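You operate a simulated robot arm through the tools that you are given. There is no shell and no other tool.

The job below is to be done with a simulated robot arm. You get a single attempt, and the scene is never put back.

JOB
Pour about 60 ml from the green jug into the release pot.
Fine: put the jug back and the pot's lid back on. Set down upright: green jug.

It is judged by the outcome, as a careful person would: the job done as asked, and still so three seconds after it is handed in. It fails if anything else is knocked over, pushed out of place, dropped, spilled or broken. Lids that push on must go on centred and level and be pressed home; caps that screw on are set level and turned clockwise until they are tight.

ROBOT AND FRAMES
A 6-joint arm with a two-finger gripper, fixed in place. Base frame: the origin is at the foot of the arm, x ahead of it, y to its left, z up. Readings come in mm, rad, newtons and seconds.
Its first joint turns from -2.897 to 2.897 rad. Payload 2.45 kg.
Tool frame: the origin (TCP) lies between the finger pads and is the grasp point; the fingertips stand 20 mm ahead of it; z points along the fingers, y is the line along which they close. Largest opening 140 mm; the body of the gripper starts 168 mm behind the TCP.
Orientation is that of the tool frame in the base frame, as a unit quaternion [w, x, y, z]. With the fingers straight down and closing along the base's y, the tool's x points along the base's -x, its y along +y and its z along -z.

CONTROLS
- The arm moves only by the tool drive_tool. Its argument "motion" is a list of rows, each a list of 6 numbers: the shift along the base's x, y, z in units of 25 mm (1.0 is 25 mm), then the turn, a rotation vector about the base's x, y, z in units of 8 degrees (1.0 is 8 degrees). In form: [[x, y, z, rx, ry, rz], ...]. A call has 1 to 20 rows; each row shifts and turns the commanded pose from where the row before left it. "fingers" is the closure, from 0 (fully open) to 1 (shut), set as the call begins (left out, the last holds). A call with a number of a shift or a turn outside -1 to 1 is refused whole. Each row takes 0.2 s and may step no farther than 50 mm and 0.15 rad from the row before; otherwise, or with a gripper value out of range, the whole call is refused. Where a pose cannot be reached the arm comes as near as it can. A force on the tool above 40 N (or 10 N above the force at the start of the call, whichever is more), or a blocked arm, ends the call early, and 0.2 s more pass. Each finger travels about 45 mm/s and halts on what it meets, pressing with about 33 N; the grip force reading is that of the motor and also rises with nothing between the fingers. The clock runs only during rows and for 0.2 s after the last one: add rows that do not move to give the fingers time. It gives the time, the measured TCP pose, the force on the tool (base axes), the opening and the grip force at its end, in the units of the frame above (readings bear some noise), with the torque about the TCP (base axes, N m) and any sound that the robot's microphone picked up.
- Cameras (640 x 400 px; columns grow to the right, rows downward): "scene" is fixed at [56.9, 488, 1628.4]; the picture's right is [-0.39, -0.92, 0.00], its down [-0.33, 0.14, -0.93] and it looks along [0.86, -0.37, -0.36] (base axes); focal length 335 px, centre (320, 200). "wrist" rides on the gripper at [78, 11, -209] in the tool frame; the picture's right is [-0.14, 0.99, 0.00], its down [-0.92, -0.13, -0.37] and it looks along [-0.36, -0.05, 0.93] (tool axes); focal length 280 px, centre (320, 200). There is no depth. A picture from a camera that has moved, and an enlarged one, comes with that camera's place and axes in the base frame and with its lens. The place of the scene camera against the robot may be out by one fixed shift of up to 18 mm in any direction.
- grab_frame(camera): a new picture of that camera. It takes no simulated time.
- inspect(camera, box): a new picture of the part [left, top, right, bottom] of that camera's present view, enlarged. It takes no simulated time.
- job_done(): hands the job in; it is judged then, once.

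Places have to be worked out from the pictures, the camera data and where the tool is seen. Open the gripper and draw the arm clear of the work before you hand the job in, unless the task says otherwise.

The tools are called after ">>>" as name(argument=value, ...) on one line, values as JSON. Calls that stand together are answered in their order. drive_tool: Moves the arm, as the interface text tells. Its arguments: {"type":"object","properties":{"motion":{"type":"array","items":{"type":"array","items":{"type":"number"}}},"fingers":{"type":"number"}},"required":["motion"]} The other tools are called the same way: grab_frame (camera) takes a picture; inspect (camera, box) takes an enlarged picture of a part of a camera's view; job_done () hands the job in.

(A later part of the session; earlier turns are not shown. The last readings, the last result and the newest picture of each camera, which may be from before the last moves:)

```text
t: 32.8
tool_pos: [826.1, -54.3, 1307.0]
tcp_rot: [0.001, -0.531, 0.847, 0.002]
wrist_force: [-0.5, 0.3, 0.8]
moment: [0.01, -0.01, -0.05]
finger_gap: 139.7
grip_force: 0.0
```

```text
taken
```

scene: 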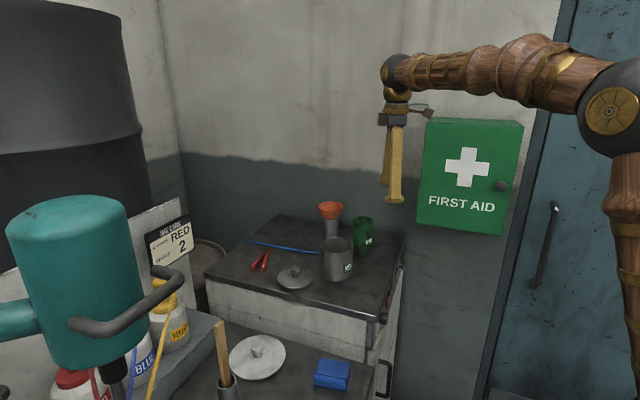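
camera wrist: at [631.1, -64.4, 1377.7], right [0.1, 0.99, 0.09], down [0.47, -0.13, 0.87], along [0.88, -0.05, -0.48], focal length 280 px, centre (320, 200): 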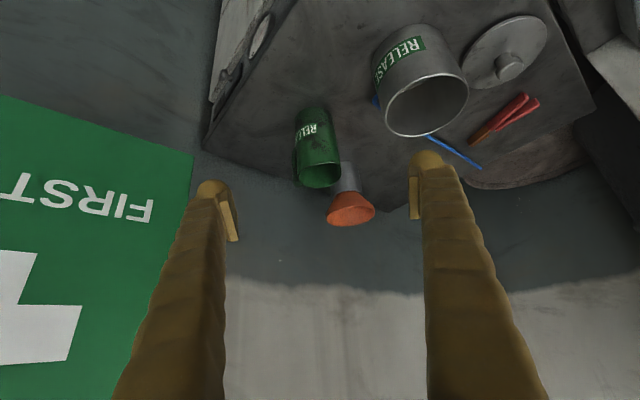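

Yaw of 64° went fine; I continue to the full 127°.

>>> drive_tool(motion=[[0, 0, 0, 0, 0, 1], [0, 0, 0, 0, 0, 1], [0, 0, 0, 0, 0, 1], [0, 0, 0, 0, 0, 1], [0, 0, 0, 0, 0, 1], [0, 0, 0, 0, 0, 1], [0, 0, 0, 0, 0, 1], [0, 0, 0, 0, 0, 0.92], [0, 0, 0, 0, 0, 0]])

>>> grab_frame(camera="wrist")

```text
t: 34.8
tool_pos: [825.1, -54.7, 1309.3]
tcp_rot: [0.0, 0.896, -0.444, -0.001]
wrist_force: [0.3, -0.8, -0.1]
moment: [0.01, 0.01, 0.0]
finger_gap: 139.8
grip_force: 0.0
```

```text
taken
camera wrist: at [864.7, -121.3, 1517.3], right [-0.87, -0.49, 0.0], down [-0.46, 0.81, 0.37], along [-0.18, 0.32, -0.93], focal length 280 px, centre (320, 200)
```

wrist: 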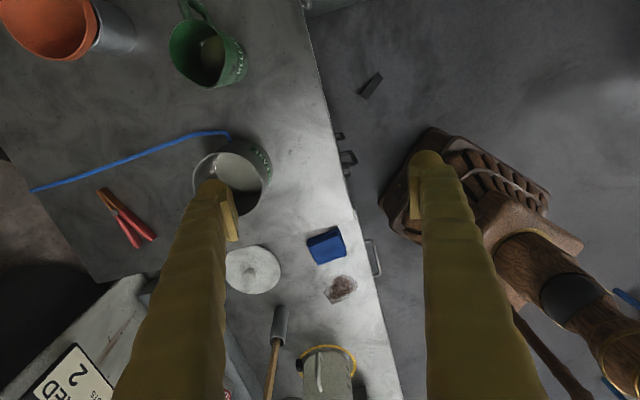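

The 127° yaw is reachable, and the camera now looks back over the bench; the jug shows a pale liquid surface inside. I enlarge the jug and pot.

>>> inspect(camera="wrist", box=[160, 0, 260, 100])

>>> inspect(camera="wrist", box=[180, 120, 290, 220])

```text
4.00 times, centred on (210, 50) of wrist
camera zoom: at [864.7, -121.3, 1517.3], right [-0.87, -0.49, 0.0], down [-0.46, 0.81, 0.37], along [-0.18, 0.32, -0.93], focal length 1122 px, centre (760, 800)
```

zoom: 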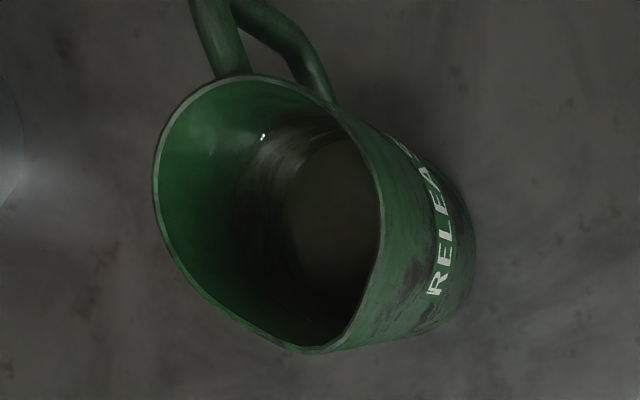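

```text
4.00 times, centred on (235, 170) of wrist
camera zoom: at [864.7, -121.3, 1517.3], right [-0.87, -0.49, 0.0], down [-0.46, 0.81, 0.37], along [-0.18, 0.32, -0.93], focal length 1122 px, centre (660, 320)
```

zoom: 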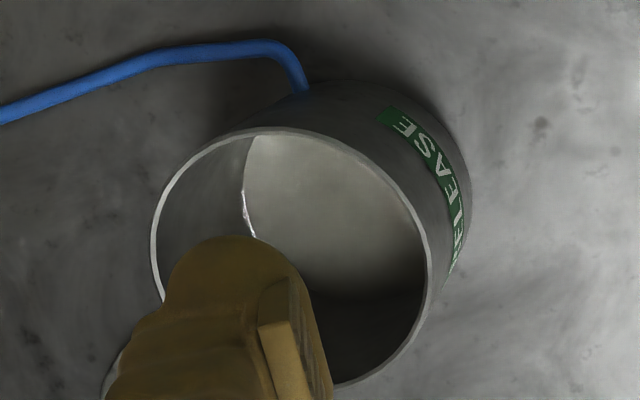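

The jug's liquid surface works out near z≈1027 and the handle/lip directions are confirmed. I now tilt the tool about 20° outward (for reach) and move above the jug, checking the reach as I go.

>>> drive_tool(motion=[[1, 0, 0, -0.66, -0.506, 0], [1, 0, 0, -0.66, -0.506, 0], [1, 0, 0, -0.66, -0.506, 0], [1, -0.2, 0, 0, 0, 0], [1, -0.2, 0, 0, 0, 0], [1, -0.3, 0, 0, 0, 0], [1, -0.3, 0, 0, 0, 0], [0.7, -0.16, 0, 0, 0, 0], [0, 0, 0, 0, 0, 0]])

>>> grab_frame(camera="wrist")

>>> grab_frame(camera="scene")

```text
t: 36.8
tool_pos: [1019.3, -84.1, 1308.1]
tcp_rot: [0.076, 0.883, -0.436, 0.155]
wrist_force: [0.8, -0.2, -0.2]
moment: [0.02, -0.01, -0.01]
finger_gap: 140.1
grip_force: 0.0
```

```text
taken
camera wrist: at [1011.6, -89.6, 1531.3], right [-0.87, -0.5, -0.05], down [-0.5, 0.87, 0.03], along [0.02, 0.05, -1.0], focal length 280 px, centre (320, 200)
```

wrist: 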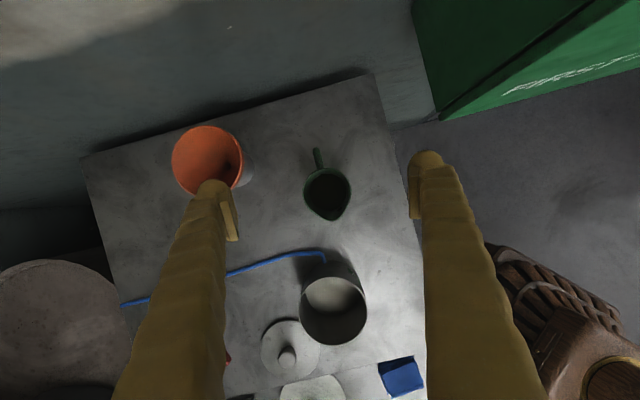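

```text
taken
```

scene: 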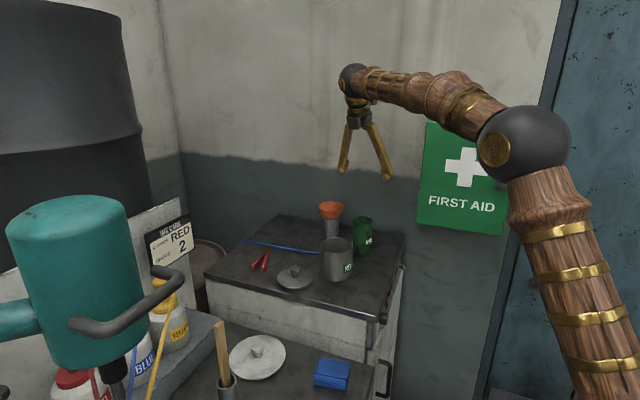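

The pose is reachable and the camera looks straight down into the jug. I enlarge it to measure the level, the lip and the position.

>>> inspect(camera="wrist", box=[290, 140, 370, 230])

>>> inspect(camera="wrist", box=[290, 250, 380, 350])

```text
4.44 times, centred on (330, 185) of wrist
camera zoom: at [1011.6, -89.6, 1531.3], right [-0.87, -0.5, -0.05], down [-0.5, 0.87, 0.03], along [0.02, 0.05, -1.0], focal length 1246 px, centre (276, 267)
```

zoom: 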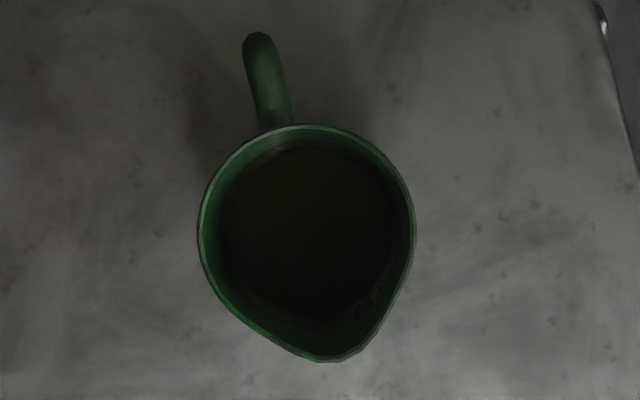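

```text
4.00 times, centred on (335, 300) of wrist
camera zoom: at [1011.6, -89.6, 1531.3], right [-0.87, -0.5, -0.05], down [-0.5, 0.87, 0.03], along [0.02, 0.05, -1.0], focal length 1122 px, centre (260, -200)
```

zoom: 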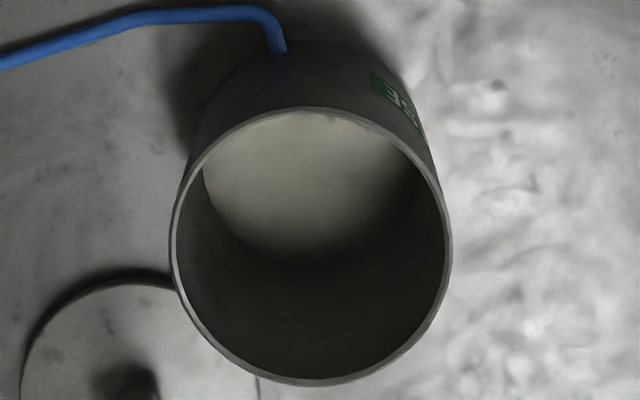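

From above, the lip points to azimuth ≈129° and the handle to ≈-47°, rim centre about (1017, -84). I zoom further to measure the liquid disc diameter.

>>> inspect(camera="wrist", box=[302, 165, 352, 215])

>>> inspect(camera="wrist", box=[303, 165, 328, 190])

>>> inspect(camera="wrist", box=[328, 180, 353, 205])

```text
8.00 times, centred on (327, 190) of wrist
camera zoom: at [1011.6, -89.6, 1531.3], right [-0.87, -0.5, -0.05], down [-0.5, 0.87, 0.03], along [0.02, 0.05, -1.0], focal length 2243 px, centre (264, 280)
```

zoom: 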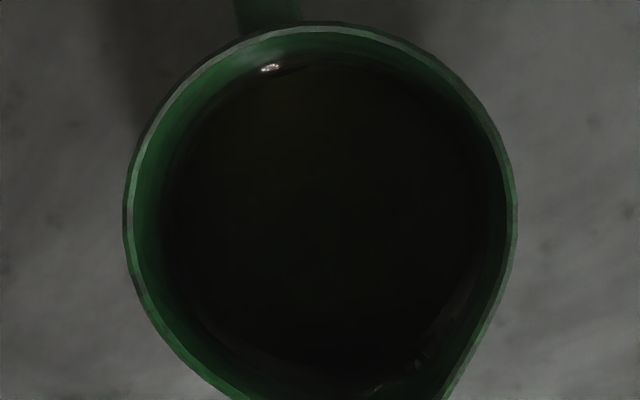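

```text
16.00 times, centred on (316, 178) of wrist
camera zoom: at [1011.6, -89.6, 1531.3], right [-0.87, -0.5, -0.05], down [-0.5, 0.87, 0.03], along [0.02, 0.05, -1.0], focal length 4486 px, centre (392, 560)
```

zoom: 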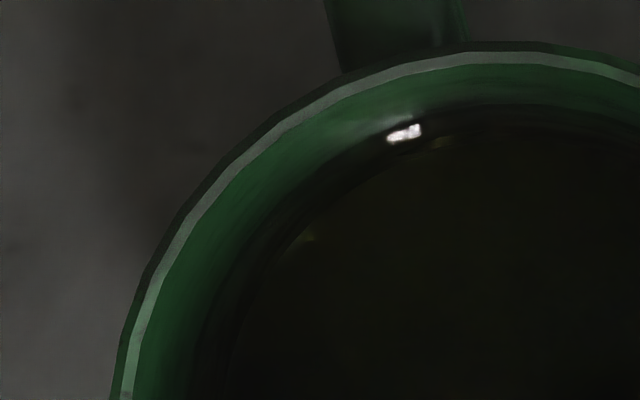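

```text
16.00 times, centred on (340, 192) of wrist
camera zoom: at [1011.6, -89.6, 1531.3], right [-0.87, -0.5, -0.05], down [-0.5, 0.87, 0.03], along [0.02, 0.05, -1.0], focal length 4486 px, centre (-8, 320)
```

zoom: 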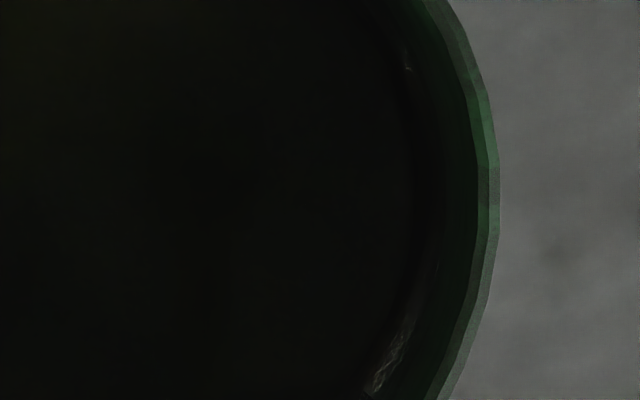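

The jug axis works out at (1018, -83), within about 1.5 mm of the tool axis. I descend vertically and check the alignment again just above the rim.

>>> drive_tool(motion=[[-0.03, -0.04, -1, 0, 0, 0], [0, 0, -1, 0, 0, 0], [0, 0, -1, 0, 0, 0], [0, 0, -1, 0, 0, 0], [0, 0, -1, 0, 0, 0], [0, 0, -0.8, 0, 0, 0], [0, 0, 0, 0, 0, 0]])

>>> grab_frame(camera="wrist")

>>> inspect(camera="scene", box=[290, 140, 420, 270])

```text
t: 38.4
tool_pos: [1018.7, -83.6, 1164.3]
tcp_rot: [0.076, 0.883, -0.437, 0.154]
wrist_force: [0.1, 0.0, 0.1]
moment: [-0.01, 0.01, 0.01]
finger_gap: 139.9
grip_force: 0.0
```

```text
taken
camera wrist: at [1011.1, -91.8, 1385.7], right [-0.87, -0.5, -0.05], down [-0.5, 0.87, 0.03], along [0.02, 0.05, -1.0], focal length 280 px, centre (320, 200)
```

wrist: 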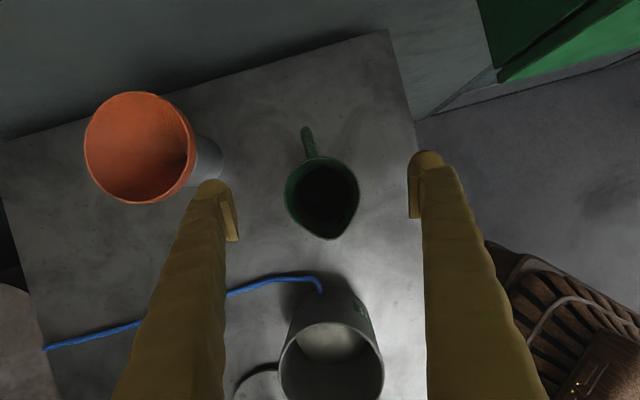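

```text
3.08 times, centred on (355, 205) of scene
camera zoom: at [56.9, 488.0, 1628.4], right [-0.39, -0.92, 0.0], down [-0.33, 0.14, -0.93], along [0.86, -0.37, -0.36], focal length 1030 px, centre (212, 185)
```

zoom: 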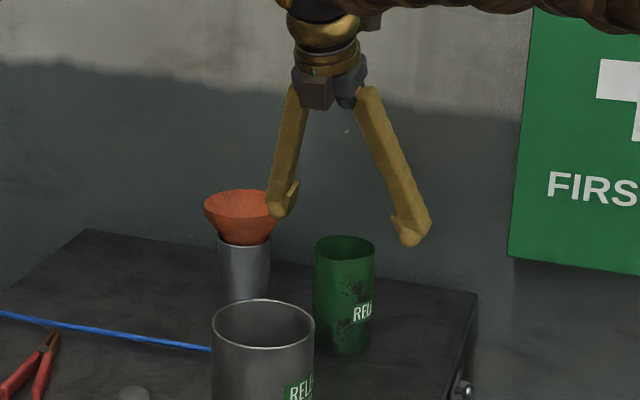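

The jug is centred between the fingers, with the funnel well clear. I take a close look inside the jug from this nearer distance before closing in.

>>> inspect(camera="wrist", box=[280, 150, 365, 245])

>>> inspect(camera="wrist", box=[275, 310, 390, 400])

```text
4.21 times, centred on (322, 198) of wrist
camera zoom: at [1011.1, -91.8, 1385.7], right [-0.87, -0.5, -0.05], down [-0.5, 0.87, 0.03], along [0.02, 0.05, -1.0], focal length 1181 px, centre (310, 210)
```

zoom: 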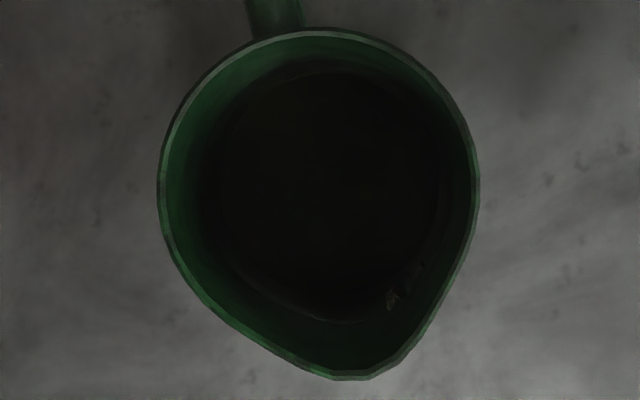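

```text
4.44 times, centred on (332, 355) of wrist
camera zoom: at [1011.1, -91.8, 1385.7], right [-0.87, -0.5, -0.05], down [-0.5, 0.87, 0.03], along [0.02, 0.05, -1.0], focal length 1246 px, centre (264, -489)
```

zoom: 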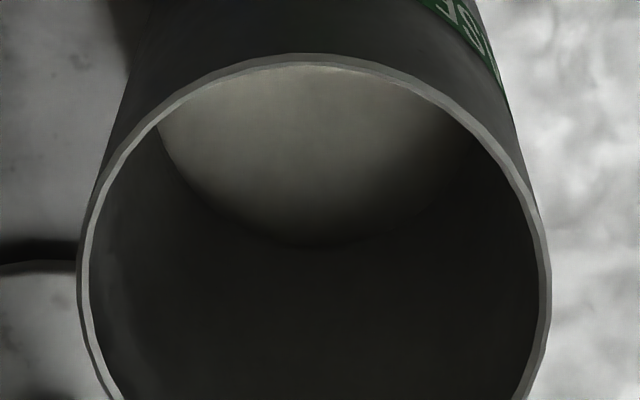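

Light inside is dim, so I will determine the amount from the tilt at which it starts to pour and from the pot level. I descend to grasp height (z≈1060), watching for contact.

>>> drive_tool(motion=[[0, 0, -0.8, 0, 0, 0], [0, 0, -0.8, 0, 0, 0], [0, 0, -0.8, 0, 0, 0], [0, 0, -0.8, 0, 0, 0], [0, 0, -0.6, 0, 0, 0], [0, 0, -0.37, 0, 0, 0], [0, 0, 0, 0, 0, 0]])

>>> grab_frame(camera="wrist")

>>> inspect(camera="scene", box=[290, 160, 420, 290])

```text
t: 40.0
tool_pos: [1017.9, -83.8, 1059.1]
tcp_rot: [0.077, 0.882, -0.438, 0.155]
wrist_force: [-1.0, 0.1, 0.6]
moment: [0.02, -0.01, 0.0]
finger_gap: 140.1
grip_force: 0.1
```

```text
taken
camera wrist: at [1010.4, -91.0, 1280.7], right [-0.87, -0.5, -0.05], down [-0.5, 0.87, 0.03], along [0.02, 0.05, -1.0], focal length 280 px, centre (320, 200)
```

wrist: 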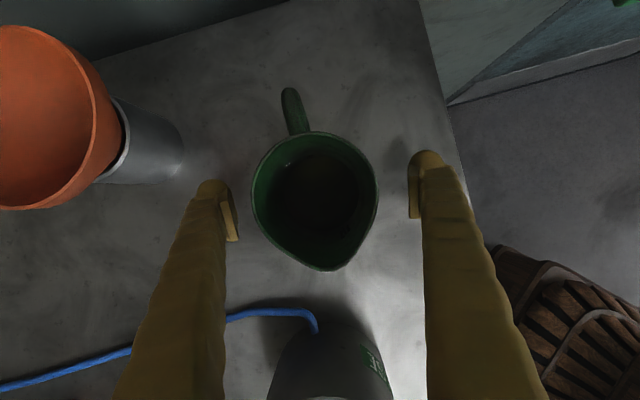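

```text
3.08 times, centred on (355, 225) of scene
camera zoom: at [56.9, 488.0, 1628.4], right [-0.39, -0.92, 0.0], down [-0.33, 0.14, -0.93], along [0.86, -0.37, -0.36], focal length 1030 px, centre (212, 123)
```

zoom: 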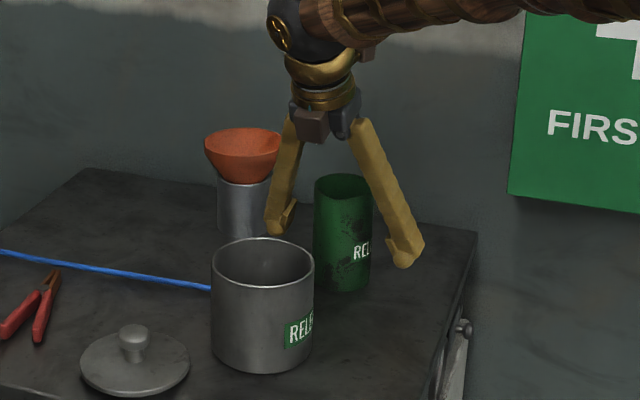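

The jug is centred between the pads (offset under 1 mm once the camera's lean is counted). I inspect once more, then close the grip.

>>> inspect(camera="wrist", box=[245, 125, 385, 275])

>>> drive_tool(motion=[[0, 0, 0, 0, 0, 0], [0, 0, 0, 0, 0, 0], [0, 0, 0, 0, 0, 0], [0, 0, 0, 0, 0, 0], [0, 0, 0, 0, 0, 0], [0, 0, 0, 0, 0, 0], [0, 0, 0, 0, 0, 0]], fingers=1.0)

>>> grab_frame(camera="wrist")

```text
2.67 times, centred on (315, 200) of wrist
camera zoom: at [1010.4, -91.0, 1280.7], right [-0.87, -0.5, -0.05], down [-0.5, 0.87, 0.03], along [0.02, 0.05, -1.0], focal length 748 px, centre (333, 200)
```

zoom: 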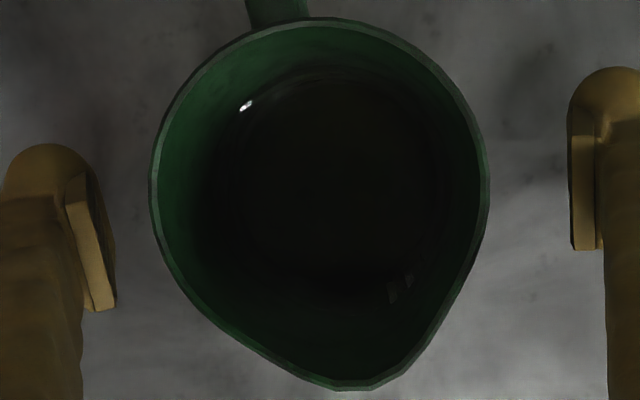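

```text
t: 41.6
tool_pos: [1018.2, -83.3, 1057.5]
tcp_rot: [0.077, 0.883, -0.437, 0.155]
wrist_force: [0.4, -0.3, 0.3]
moment: [-0.08, 0.0, 0.07]
finger_gap: 75.4
grip_force: 32.6
```

```text
taken
camera wrist: at [1010.5, -91.0, 1280.9], right [-0.87, -0.5, -0.05], down [-0.5, 0.87, 0.03], along [0.02, 0.05, -1.0], focal length 280 px, centre (320, 200)
```

wrist: 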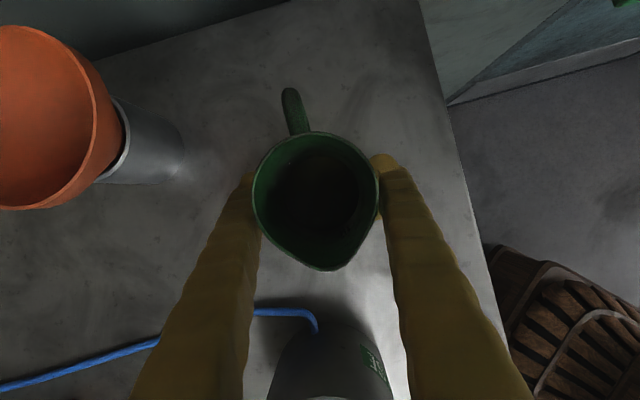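

The jug is held (gap 75 mm, grip 33 N). I lift it straight up slowly and read the weight.

>>> drive_tool(motion=[[0, 0, 0.1, 0, 0, 0], [0, 0, 0.2, 0, 0, 0], [0, 0, 0.3, 0, 0, 0], [0, 0, 0.4, 0, 0, 0], [0, 0, 0.5, 0, 0, 0], [0, 0, 0.5, 0, 0, 0], [0, 0, 0, 0, 0, 0], [0, 0, 0, 0, 0, 0]])

>>> inspect(camera="scene", box=[290, 160, 420, 290])

>>> grab_frame(camera="wrist")

```text
t: 43.4
tool_pos: [1017.4, -84.6, 1109.4]
tcp_rot: [0.077, 0.883, -0.437, 0.155]
wrist_force: [-0.1, 0.0, -2.9]
moment: [0.0, -0.02, 0.01]
finger_gap: 75.7
grip_force: 32.4
```

```text
3.08 times, centred on (355, 225) of scene
camera zoom: at [56.9, 488.0, 1628.4], right [-0.39, -0.92, 0.0], down [-0.33, 0.14, -0.93], along [0.86, -0.37, -0.36], focal length 1030 px, centre (212, 123)
```

zoom: 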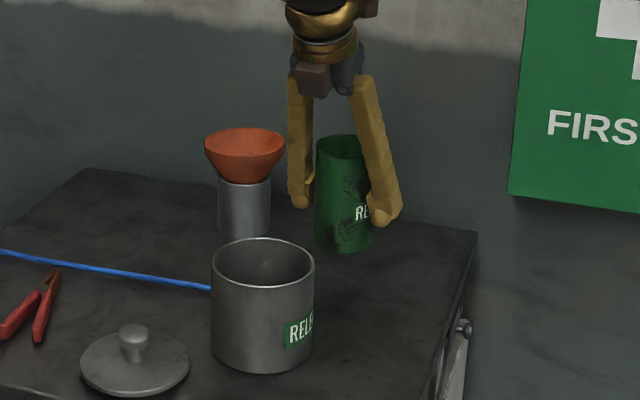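

```text
taken
camera wrist: at [1011.2, -91.5, 1331.9], right [-0.87, -0.5, -0.05], down [-0.5, 0.87, 0.03], along [0.02, 0.05, -1.0], focal length 280 px, centre (320, 200)
```

wrist: 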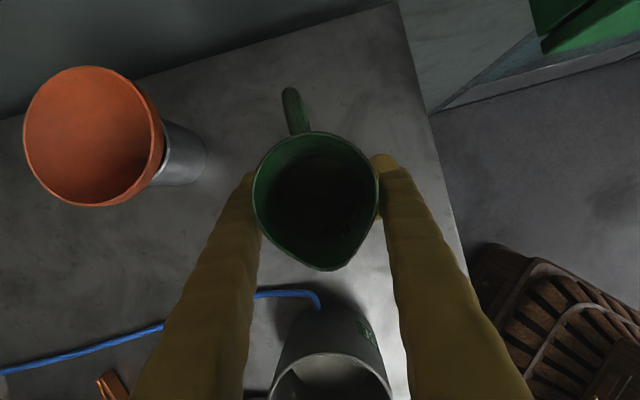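

The jug came up cleanly; the load is about 3 N in total. I lift it above the pot's rim level and bring it smoothly beside the pot, upright, with the lip toward the pot.

>>> drive_tool(motion=[[0, 0, 0.4, 0, 0, 0], [0, 0, 0.6, 0, 0, 0], [0, 0, 0.8, 0, 0, 0], [0, 0, 0.8, 0, 0, 0], [0, 0, 0.6, 0, 0, 0], [0, 0, 0.3, 0, 0, 0], [-0.16, 0.3, 0, 0, 0, 0], [-0.24, 0.45, 0, 0, 0, 0], [-0.32, 0.6, 0, 0, 0, 0], [-0.32, 0.6, 0, 0, 0, 0], [-0.32, 0.6, 0, 0, 0, 0], [-0.32, 0.6, 0, 0, 0, 0], [-0.24, 0.45, 0, 0, 0, 0], [-0.16, 0.3, 0, 0, 0, 0], [0, 0, 0, 0, 0, 0], [0, 0, 0, 0, 0, 0]])

>>> grab_frame(camera="wrist")

>>> inspect(camera="scene", box=[260, 130, 440, 310])

```text
t: 46.8
tool_pos: [966.6, 13.8, 1196.9]
tcp_rot: [0.076, 0.883, -0.437, 0.155]
wrist_force: [-0.8, -0.4, -3.3]
moment: [0.02, 0.03, 0.01]
finger_gap: 75.3
grip_force: 33.2
```

```text
taken
camera wrist: at [959.2, 6.4, 1419.1], right [-0.87, -0.5, -0.05], down [-0.5, 0.87, 0.03], along [0.02, 0.05, -1.0], focal length 280 px, centre (320, 200)
```

wrist: 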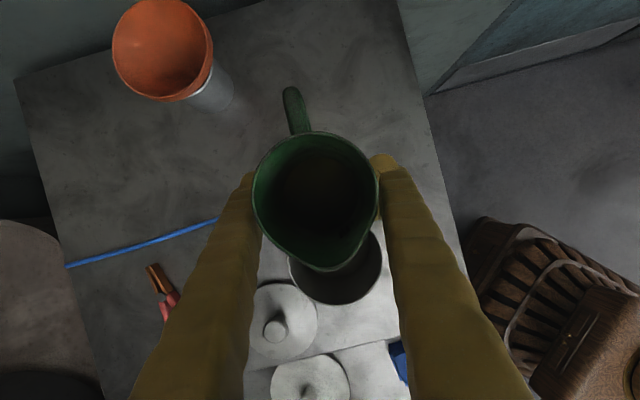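

```text
2.22 times, centred on (350, 220) of scene
camera zoom: at [56.9, 488.0, 1628.4], right [-0.39, -0.92, 0.0], down [-0.33, 0.14, -0.93], along [0.86, -0.37, -0.36], focal length 744 px, centre (253, 156)
```

zoom: 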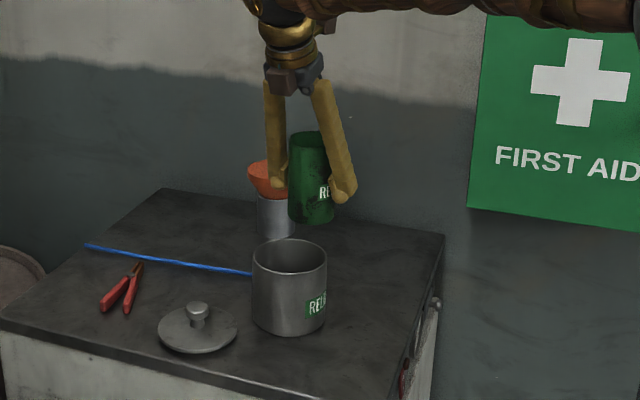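

Jug upright, lip over the pot side; pot centre is 75 mm from the tool axis along the lip direction (azimuth ≈130°). I tilt in small steps to 40° first and check that the arm tracks.

>>> drive_tool(motion=[[0, 0, 0, -0.19, -0.162, 0], [0, 0, 0, -0.285, -0.243, 0], [0, 0, 0, -0.38, -0.3245, 0], [0, 0, 0, -0.38, -0.3245, 0], [0, 0, 0, -0.38, -0.3245, 0], [0, 0, 0, -0.38, -0.3245, 0], [0, 0, 0, -0.38, -0.3245, 0], [0, 0, 0, -0.38, -0.3245, 0], [0, 0, 0, -0.38, -0.3245, 0], [0, 0, 0, -0.38, -0.3245, 0], [0, 0, 0, -0.285, -0.243, 0], [0, 0, 0, 0, 0, 0]])

>>> grab_frame(camera="wrist")

>>> grab_frame(camera="scene")

```text
t: 49.4
tool_pos: [966.0, 12.6, 1196.0]
tcp_rot: [0.204, 0.775, -0.387, 0.455]
wrist_force: [-0.1, -0.9, -4.2]
moment: [-0.01, 0.03, 0.02]
finger_gap: 74.7
grip_force: 32.9
```

```text
taken
camera wrist: at [864.7, 116.3, 1368.5], right [-0.82, -0.55, -0.15], down [-0.36, 0.71, -0.61], along [0.44, -0.44, -0.78], focal length 280 px, centre (320, 200)
```

wrist: 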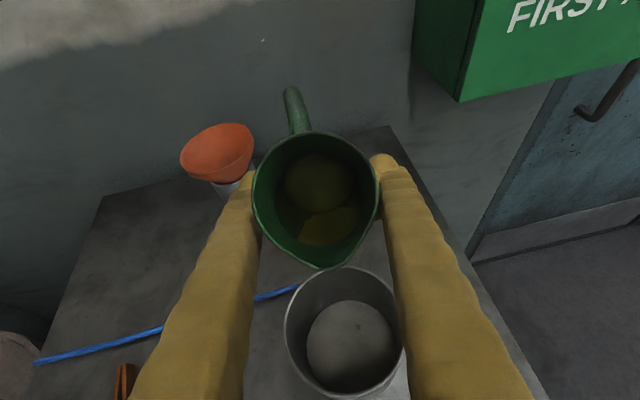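

```text
taken
```

scene: 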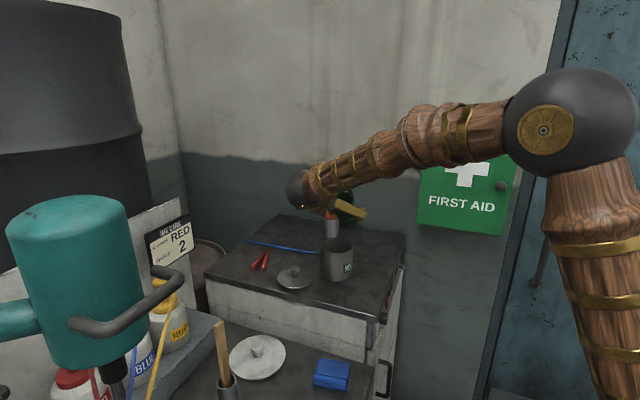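

The arm tracks well and the camera now sees into both the jug and the pot. I enlarge the jug's interior and the pot.

>>> inspect(camera="wrist", box=[240, 120, 390, 280])

>>> inspect(camera="wrist", box=[270, 250, 420, 400])

```text
2.50 times, centred on (315, 200) of wrist
camera zoom: at [864.7, 116.3, 1368.5], right [-0.82, -0.55, -0.15], down [-0.36, 0.71, -0.61], along [0.44, -0.44, -0.78], focal length 701 px, centre (332, 200)
```

zoom: 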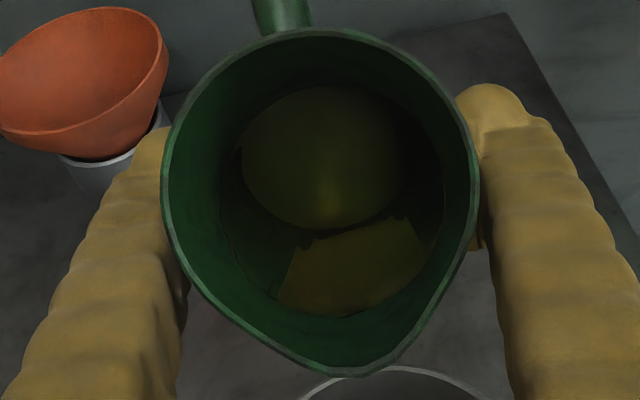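

```text
2.67 times, centred on (345, 325) of wrist
camera zoom: at [864.7, 116.3, 1368.5], right [-0.82, -0.55, -0.15], down [-0.36, 0.71, -0.61], along [0.44, -0.44, -0.78], focal length 748 px, centre (253, -133)
```

zoom: 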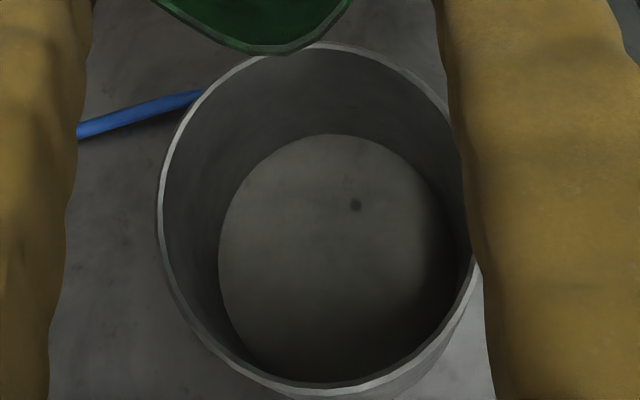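

I zoom further into the jug to separate the liquid surface from reflections and the jug floor.

>>> inspect(camera="wrist", box=[275, 145, 365, 255])

>>> inspect(camera="wrist", box=[295, 200, 355, 250])

```text
3.64 times, centred on (320, 200) of wrist
camera zoom: at [864.7, 116.3, 1368.5], right [-0.82, -0.55, -0.15], down [-0.36, 0.71, -0.61], along [0.44, -0.44, -0.78], focal length 1020 px, centre (320, 200)
```

zoom: 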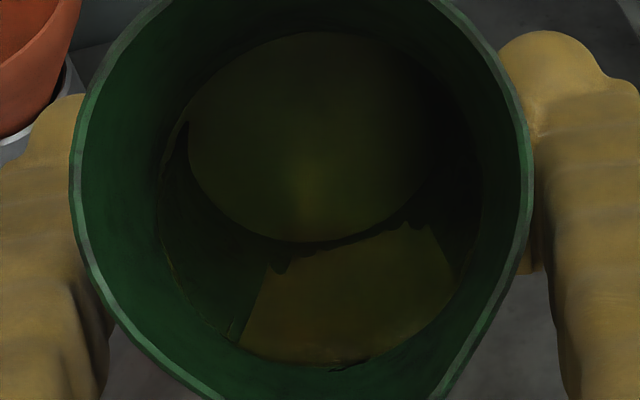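

```text
8.00 times, centred on (325, 225) of wrist
camera zoom: at [864.7, 116.3, 1368.5], right [-0.82, -0.55, -0.15], down [-0.36, 0.71, -0.61], along [0.44, -0.44, -0.78], focal length 2243 px, centre (280, 0)
```

zoom: 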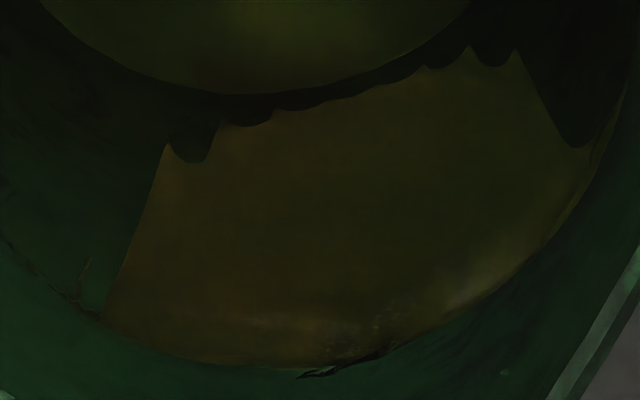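

The liquid is amber; contact lines suggest roughly 200 ml in the jug, so pouring should start near 56° and 60 ml should be out near 63°. I lower by about 30 mm to shorten the fall and record reference views at this pose.

>>> drive_tool(motion=[[0, 0, -0.3, 0, 0, 0], [0, 0, -0.4, 0, 0, 0], [0, 0, -0.3, 0, 0, 0], [0, 0, -0.2, 0, 0, 0], [0, 0, 0, 0, 0, 0], [0, 0, 0, 0, 0, 0]])

>>> inspect(camera="wrist", box=[270, 250, 420, 400])

>>> inspect(camera="wrist", box=[275, 145, 365, 255])

>>> inspect(camera="scene", box=[280, 160, 420, 300])

```text
t: 50.8
tool_pos: [965.6, 12.1, 1167.8]
tcp_rot: [0.204, 0.775, -0.387, 0.455]
wrist_force: [0.3, -0.5, -3.6]
moment: [0.01, 0.04, -0.03]
finger_gap: 74.6
grip_force: 32.9
```

```text
2.67 times, centred on (345, 325) of wrist
camera zoom: at [865.1, 115.2, 1339.1], right [-0.82, -0.55, -0.15], down [-0.36, 0.71, -0.61], along [0.44, -0.44, -0.78], focal length 748 px, centre (253, -133)
```

zoom: 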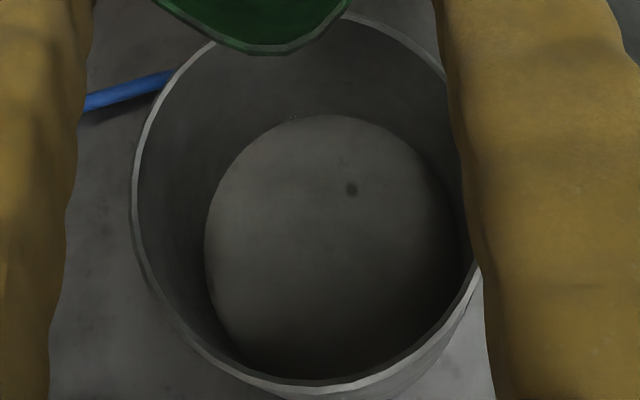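

```text
3.64 times, centred on (320, 200) of wrist
camera zoom: at [865.1, 115.2, 1339.1], right [-0.82, -0.55, -0.15], down [-0.36, 0.71, -0.61], along [0.44, -0.44, -0.78], focal length 1020 px, centre (320, 200)
```

zoom: 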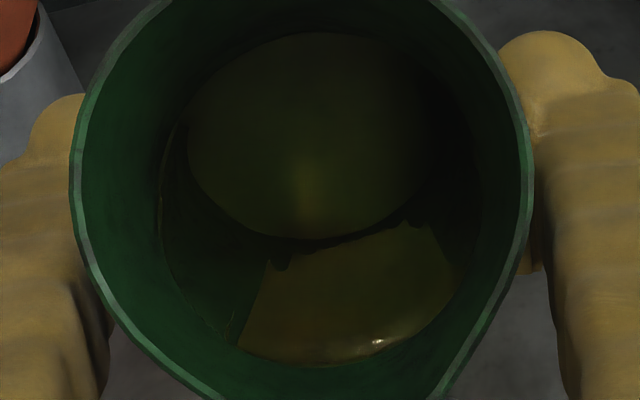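

```text
2.86 times, centred on (350, 230) of scene
camera zoom: at [56.9, 488.0, 1628.4], right [-0.39, -0.92, 0.0], down [-0.33, 0.14, -0.93], along [0.86, -0.37, -0.36], focal length 956 px, centre (234, 114)
```

zoom: 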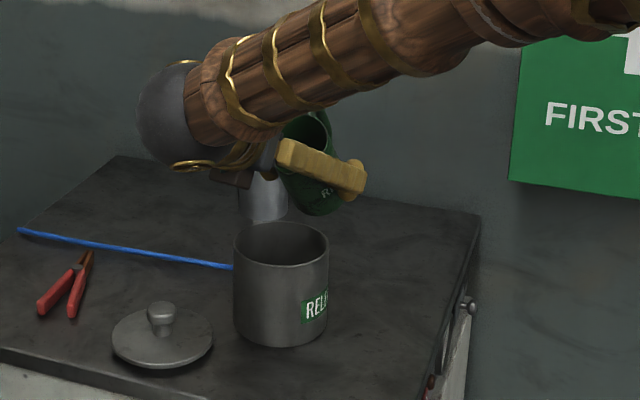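

References are taken. I tilt on slowly to 52°, still below the expected pouring angle, and check.

>>> drive_tool(motion=[[0, 0, 0, -0.19, -0.162, 0], [0, 0, 0, -0.19, -0.162, 0], [0, 0, 0, -0.19, -0.162, 0], [0, 0, 0, -0.19, -0.162, 0], [0, 0, 0, -0.19, -0.162, 0], [0, 0, 0, -0.19, -0.162, 0], [0, 0, 0, 0, 0, 0], [0, 0, 0, 0, 0, 0]])

>>> grab_frame(camera="wrist")

>>> inspect(camera="wrist", box=[250, 120, 400, 290])

>>> inspect(camera="scene", box=[280, 160, 420, 300])

```text
t: 52.6
tool_pos: [964.5, 15.7, 1166.6]
tcp_rot: [0.239, 0.724, -0.363, 0.536]
wrist_force: [-0.1, -0.6, -3.4]
moment: [0.02, -0.01, -0.01]
finger_gap: 74.8
grip_force: 32.7
```

```text
taken
camera wrist: at [843.6, 141.5, 1305.4], right [-0.8, -0.58, -0.17], down [-0.27, 0.6, -0.75], along [0.54, -0.55, -0.63], focal length 280 px, centre (320, 200)
```

wrist: 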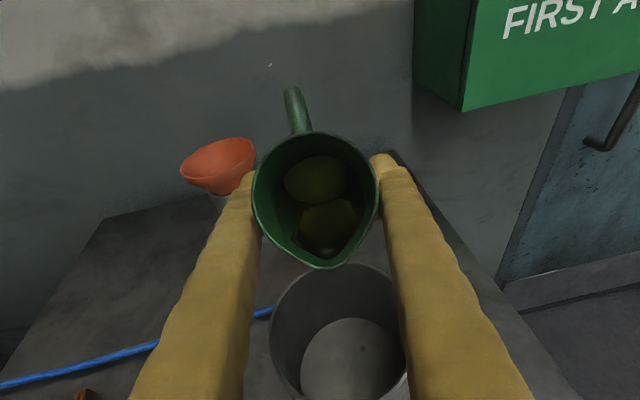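

```text
2.35 times, centred on (325, 205) of wrist
camera zoom: at [843.6, 141.5, 1305.4], right [-0.8, -0.58, -0.17], down [-0.27, 0.6, -0.75], along [0.54, -0.55, -0.63], focal length 660 px, centre (308, 188)
```

zoom: 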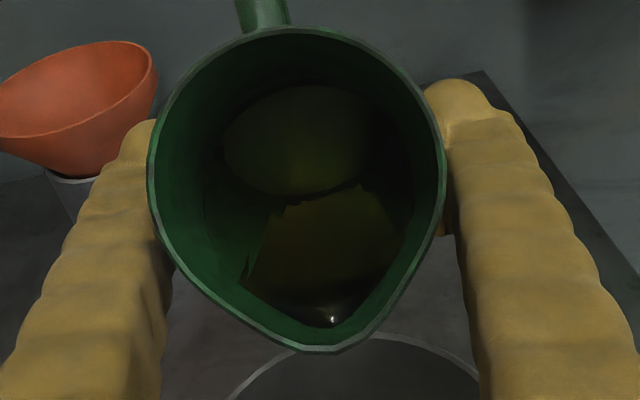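

```text
2.86 times, centred on (350, 230) of scene
camera zoom: at [56.9, 488.0, 1628.4], right [-0.39, -0.92, 0.0], down [-0.33, 0.14, -0.93], along [0.86, -0.37, -0.36], focal length 956 px, centre (234, 114)
```

zoom: 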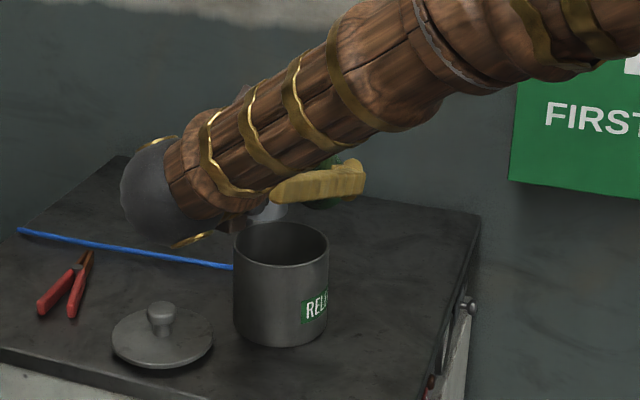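

The liquid has nearly reached the lip at 52°. I go on 2° and hold to look for the first flow.

>>> drive_tool(motion=[[0, 0, 0, -0.095, -0.081, 0], [0, 0, 0, -0.095, -0.081, 0], [0, 0, 0, 0, 0, 0], [0, 0, 0, 0, 0, 0]])

>>> inspect(camera="wrist", box=[250, 180, 420, 400])

>>> inspect(camera="wrist", box=[280, 200, 370, 280])

```text
t: 53.6
tool_pos: [965.2, 14.6, 1165.5]
tcp_rot: [0.244, 0.715, -0.359, 0.549]
wrist_force: [0.0, 0.0, -3.7]
moment: [0.04, 0.04, -0.04]
finger_gap: 74.3
grip_force: 33.0
```

```text
1.82 times, centred on (335, 290) of wrist
camera zoom: at [840.3, 144.8, 1299.4], right [-0.79, -0.58, -0.18], down [-0.25, 0.58, -0.78], along [0.55, -0.57, -0.61], focal length 510 px, centre (293, 36)
```

zoom: 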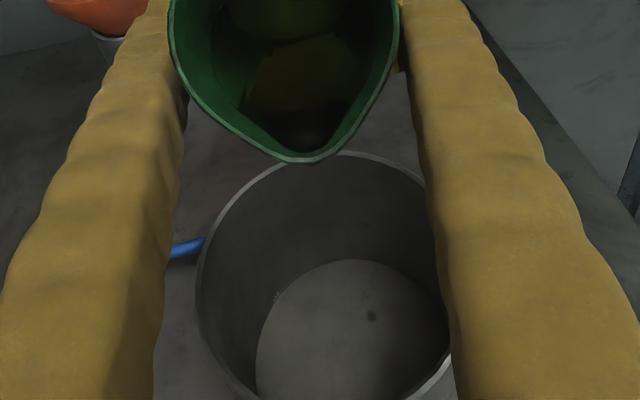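

```text
5.00 times, centred on (325, 240) of wrist
camera zoom: at [840.3, 144.8, 1299.4], right [-0.79, -0.58, -0.18], down [-0.25, 0.58, -0.78], along [0.55, -0.57, -0.61], focal length 1402 px, centre (295, 0)
```

zoom: 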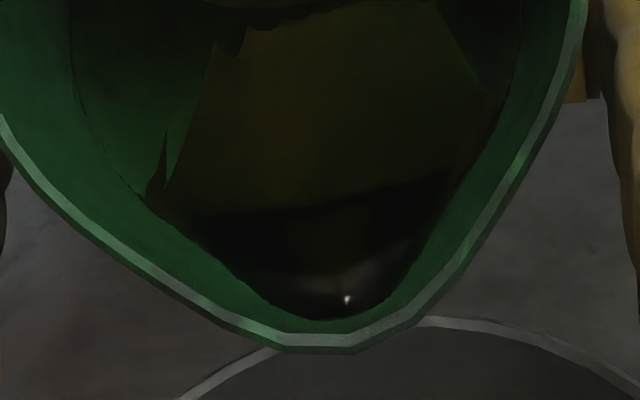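

The surface is within about 2 mm of the lip's edge; the flow should start at about 55–56°. I advance 1° at a time with holds.

>>> drive_tool(motion=[[0, 0, 0, -0.095, -0.081, 0], [0, 0, 0, 0, 0, 0], [0, 0, 0, 0, 0, 0]])

>>> inspect(camera="wrist", box=[250, 180, 420, 400])

>>> drive_tool(motion=[[0, 0, 0, -0.095, -0.081, 0], [0, 0, 0, 0, 0, 0], [0, 0, 0, 0, 0, 0]])

>>> inspect(camera="wrist", box=[250, 180, 420, 400])

>>> inspect(camera="wrist", box=[280, 200, 370, 280])

```text
t: 54.4
tool_pos: [964.9, 11.8, 1168.1]
tcp_rot: [0.247, 0.71, -0.356, 0.555]
wrist_force: [0.0, 0.1, -3.8]
moment: [0.0, 0.0, -0.03]
finger_gap: 74.5
grip_force: 33.4
```

```text
1.82 times, centred on (335, 290) of wrist
camera zoom: at [839.4, 146.3, 1296.2], right [-0.79, -0.59, -0.18], down [-0.25, 0.57, -0.79], along [0.56, -0.58, -0.59], focal length 510 px, centre (293, 36)
```

zoom: 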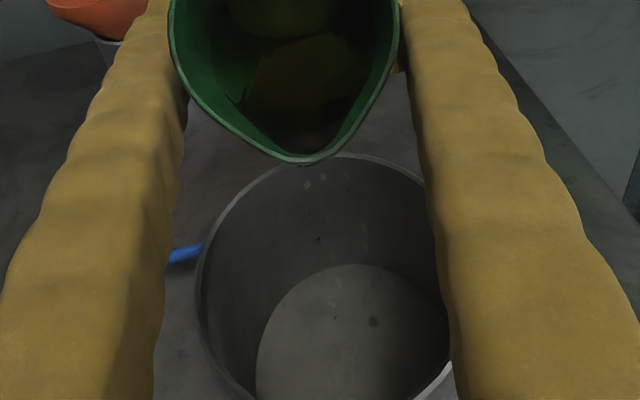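

```text
t: 55.2
tool_pos: [965.8, 13.6, 1167.0]
tcp_rot: [0.25, 0.705, -0.354, 0.562]
wrist_force: [-0.3, -0.4, -2.3]
moment: [0.05, 0.01, 0.01]
finger_gap: 74.4
grip_force: 33.2
```

```text
1.82 times, centred on (335, 290) of wrist
camera zoom: at [837.9, 148.1, 1293.3], right [-0.79, -0.59, -0.18], down [-0.24, 0.56, -0.8], along [0.57, -0.59, -0.58], focal length 510 px, centre (293, 36)
```

zoom: 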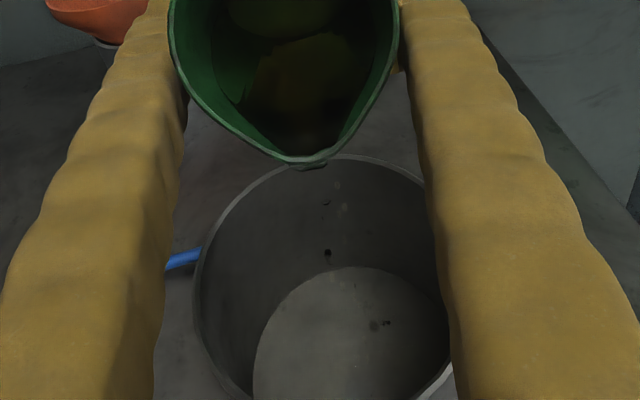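

```text
5.00 times, centred on (325, 240) of wrist
camera zoom: at [837.9, 148.1, 1293.3], right [-0.79, -0.59, -0.18], down [-0.24, 0.56, -0.8], along [0.57, -0.59, -0.58], focal length 1402 px, centre (295, 0)
```

zoom: 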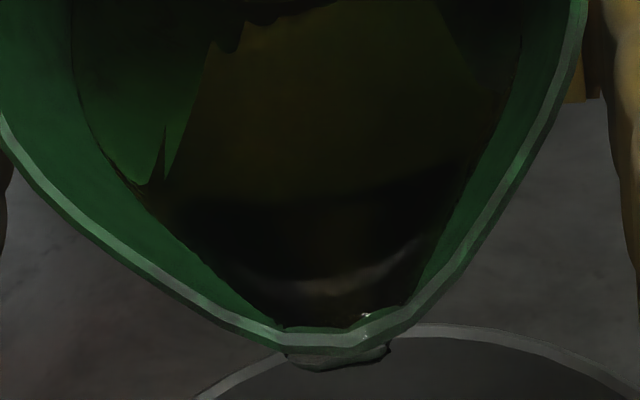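

Drops started falling from the lip into the pot at about 55–56°. I continue gently to 58° and hold to let it run.

>>> drive_tool(motion=[[0, 0, 0, -0.095, -0.081, 0], [0, 0, 0, 0, 0, 0], [0, 0, 0, 0, 0, 0], [0, 0, 0, 0, 0, 0]])

>>> inspect(camera="wrist", box=[250, 180, 420, 400])

>>> inspect(camera="scene", box=[300, 200, 400, 300])

```text
t: 56.2
tool_pos: [966.3, 12.7, 1166.9]
tcp_rot: [0.252, 0.7, -0.351, 0.568]
wrist_force: [0.7, 0.8, -3.4]
moment: [0.01, 0.06, 0.01]
finger_gap: 74.6
grip_force: 32.7
```

```text
1.82 times, centred on (335, 290) of wrist
camera zoom: at [836.6, 149.3, 1290.1], right [-0.79, -0.59, -0.18], down [-0.23, 0.55, -0.81], along [0.57, -0.59, -0.56], focal length 510 px, centre (293, 36)
```

zoom: 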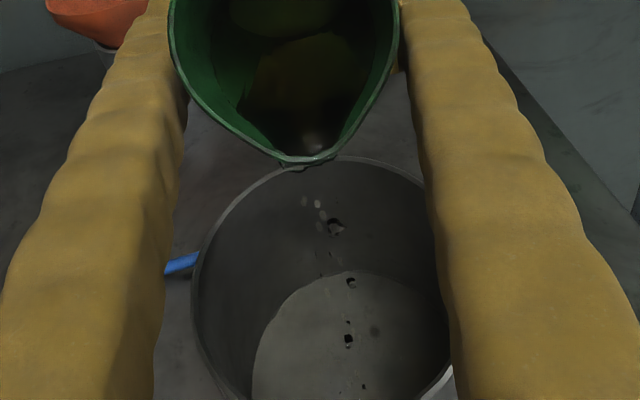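

```text
4.00 times, centred on (350, 250) of scene
camera zoom: at [56.9, 488.0, 1628.4], right [-0.39, -0.92, 0.0], down [-0.33, 0.14, -0.93], along [0.86, -0.37, -0.36], focal length 1339 px, centre (200, 0)
```

zoom: 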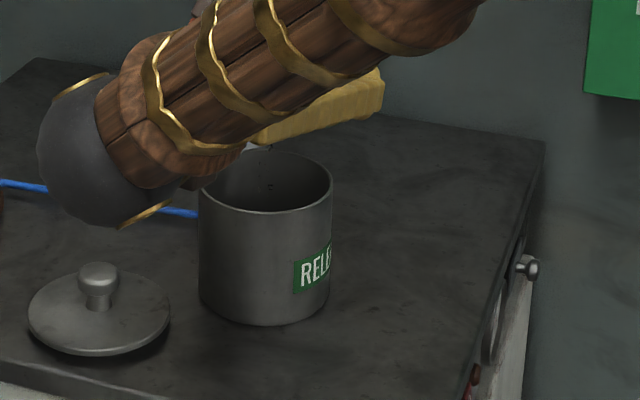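

A line of drops falls into the middle of the pot. I hold here for a second to see how the flow settles.

>>> drive_tool(motion=[[0, 0, 0, 0, 0, 0], [0, 0, 0, 0, 0, 0], [0, 0, 0, 0, 0, 0], [0, 0, 0, 0, 0, 0], [0, 0, 0, 0, 0, 0]])

>>> inspect(camera="wrist", box=[250, 180, 420, 400])

>>> inspect(camera="wrist", box=[280, 200, 370, 280])

```text
t: 57.4
tool_pos: [966.3, 13.9, 1167.1]
tcp_rot: [0.252, 0.7, -0.351, 0.568]
wrist_force: [-0.2, 0.0, -2.8]
moment: [0.02, 0.05, -0.01]
finger_gap: 74.3
grip_force: 32.7
```

```text
1.82 times, centred on (335, 290) of wrist
camera zoom: at [836.6, 149.3, 1290.1], right [-0.79, -0.59, -0.18], down [-0.23, 0.55, -0.81], along [0.57, -0.59, -0.56], focal length 510 px, centre (293, 36)
```

zoom: 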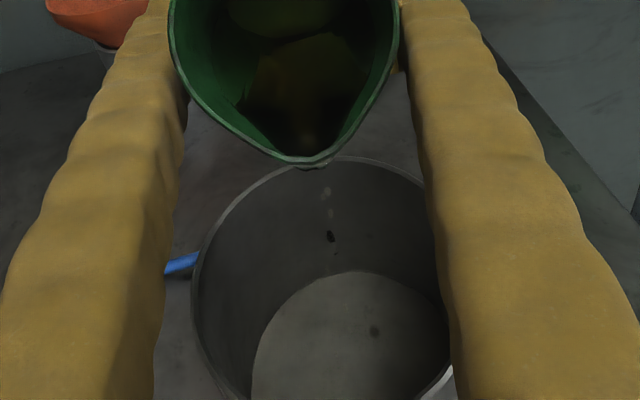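

```text
5.00 times, centred on (325, 240) of wrist
camera zoom: at [836.6, 149.3, 1290.1], right [-0.79, -0.59, -0.18], down [-0.23, 0.55, -0.81], along [0.57, -0.59, -0.56], focal length 1402 px, centre (295, 0)
```

zoom: 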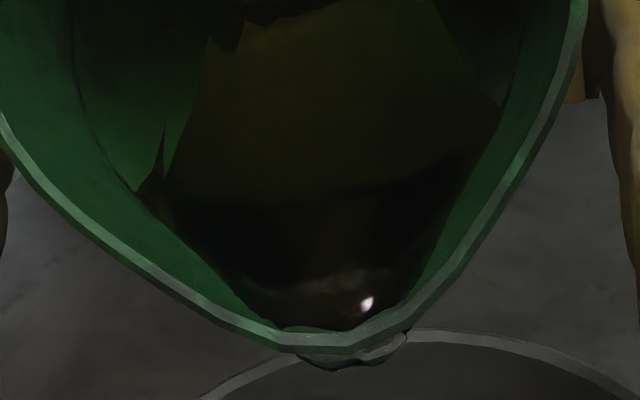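

The flow dies to drips at 57°, so the amount follows the tilt nicely. I go to 59° in two steps with holds.

>>> drive_tool(motion=[[0, 0, 0, -0.095, -0.081, 0], [0, 0, 0, 0, 0, 0], [0, 0, 0, 0, 0, 0], [0, 0, 0, 0, 0, 0], [0, 0, 0, -0.095, -0.081, 0], [0, 0, 0, 0, 0, 0], [0, 0, 0, 0, 0, 0], [0, 0, 0, 0, 0, 0], [0, 0, 0, 0, 0, 0], [0, 0, 0, 0, 0, 0]])

>>> inspect(camera="wrist", box=[250, 180, 420, 400])

>>> inspect(camera="wrist", box=[290, 300, 400, 400])

```text
t: 59.6
tool_pos: [965.9, 13.5, 1168.0]
tcp_rot: [0.257, 0.691, -0.346, 0.581]
wrist_force: [0.3, -0.1, -2.8]
moment: [0.02, 0.01, 0.03]
finger_gap: 74.3
grip_force: 33.1
```

```text
1.82 times, centred on (335, 290) of wrist
camera zoom: at [834.0, 152.3, 1283.9], right [-0.78, -0.6, -0.18], down [-0.21, 0.53, -0.82], along [0.59, -0.61, -0.54], focal length 510 px, centre (293, 36)
```

zoom: 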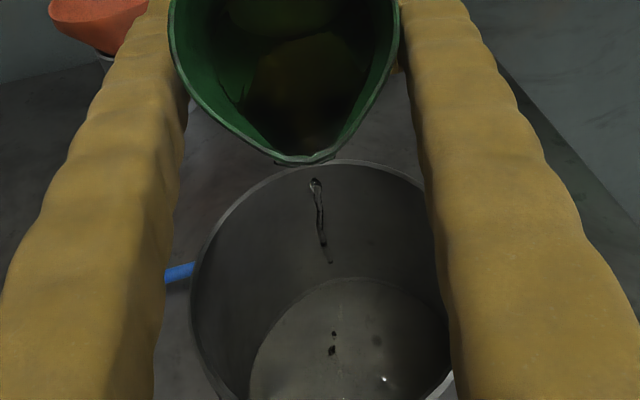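

```text
4.00 times, centred on (345, 350) of wrist
camera zoom: at [834.0, 152.3, 1283.9], right [-0.78, -0.6, -0.18], down [-0.21, 0.53, -0.82], along [0.59, -0.61, -0.54], focal length 1122 px, centre (220, -400)
```

zoom: 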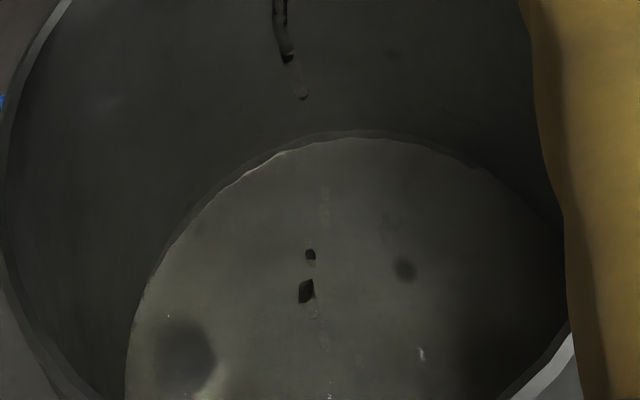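

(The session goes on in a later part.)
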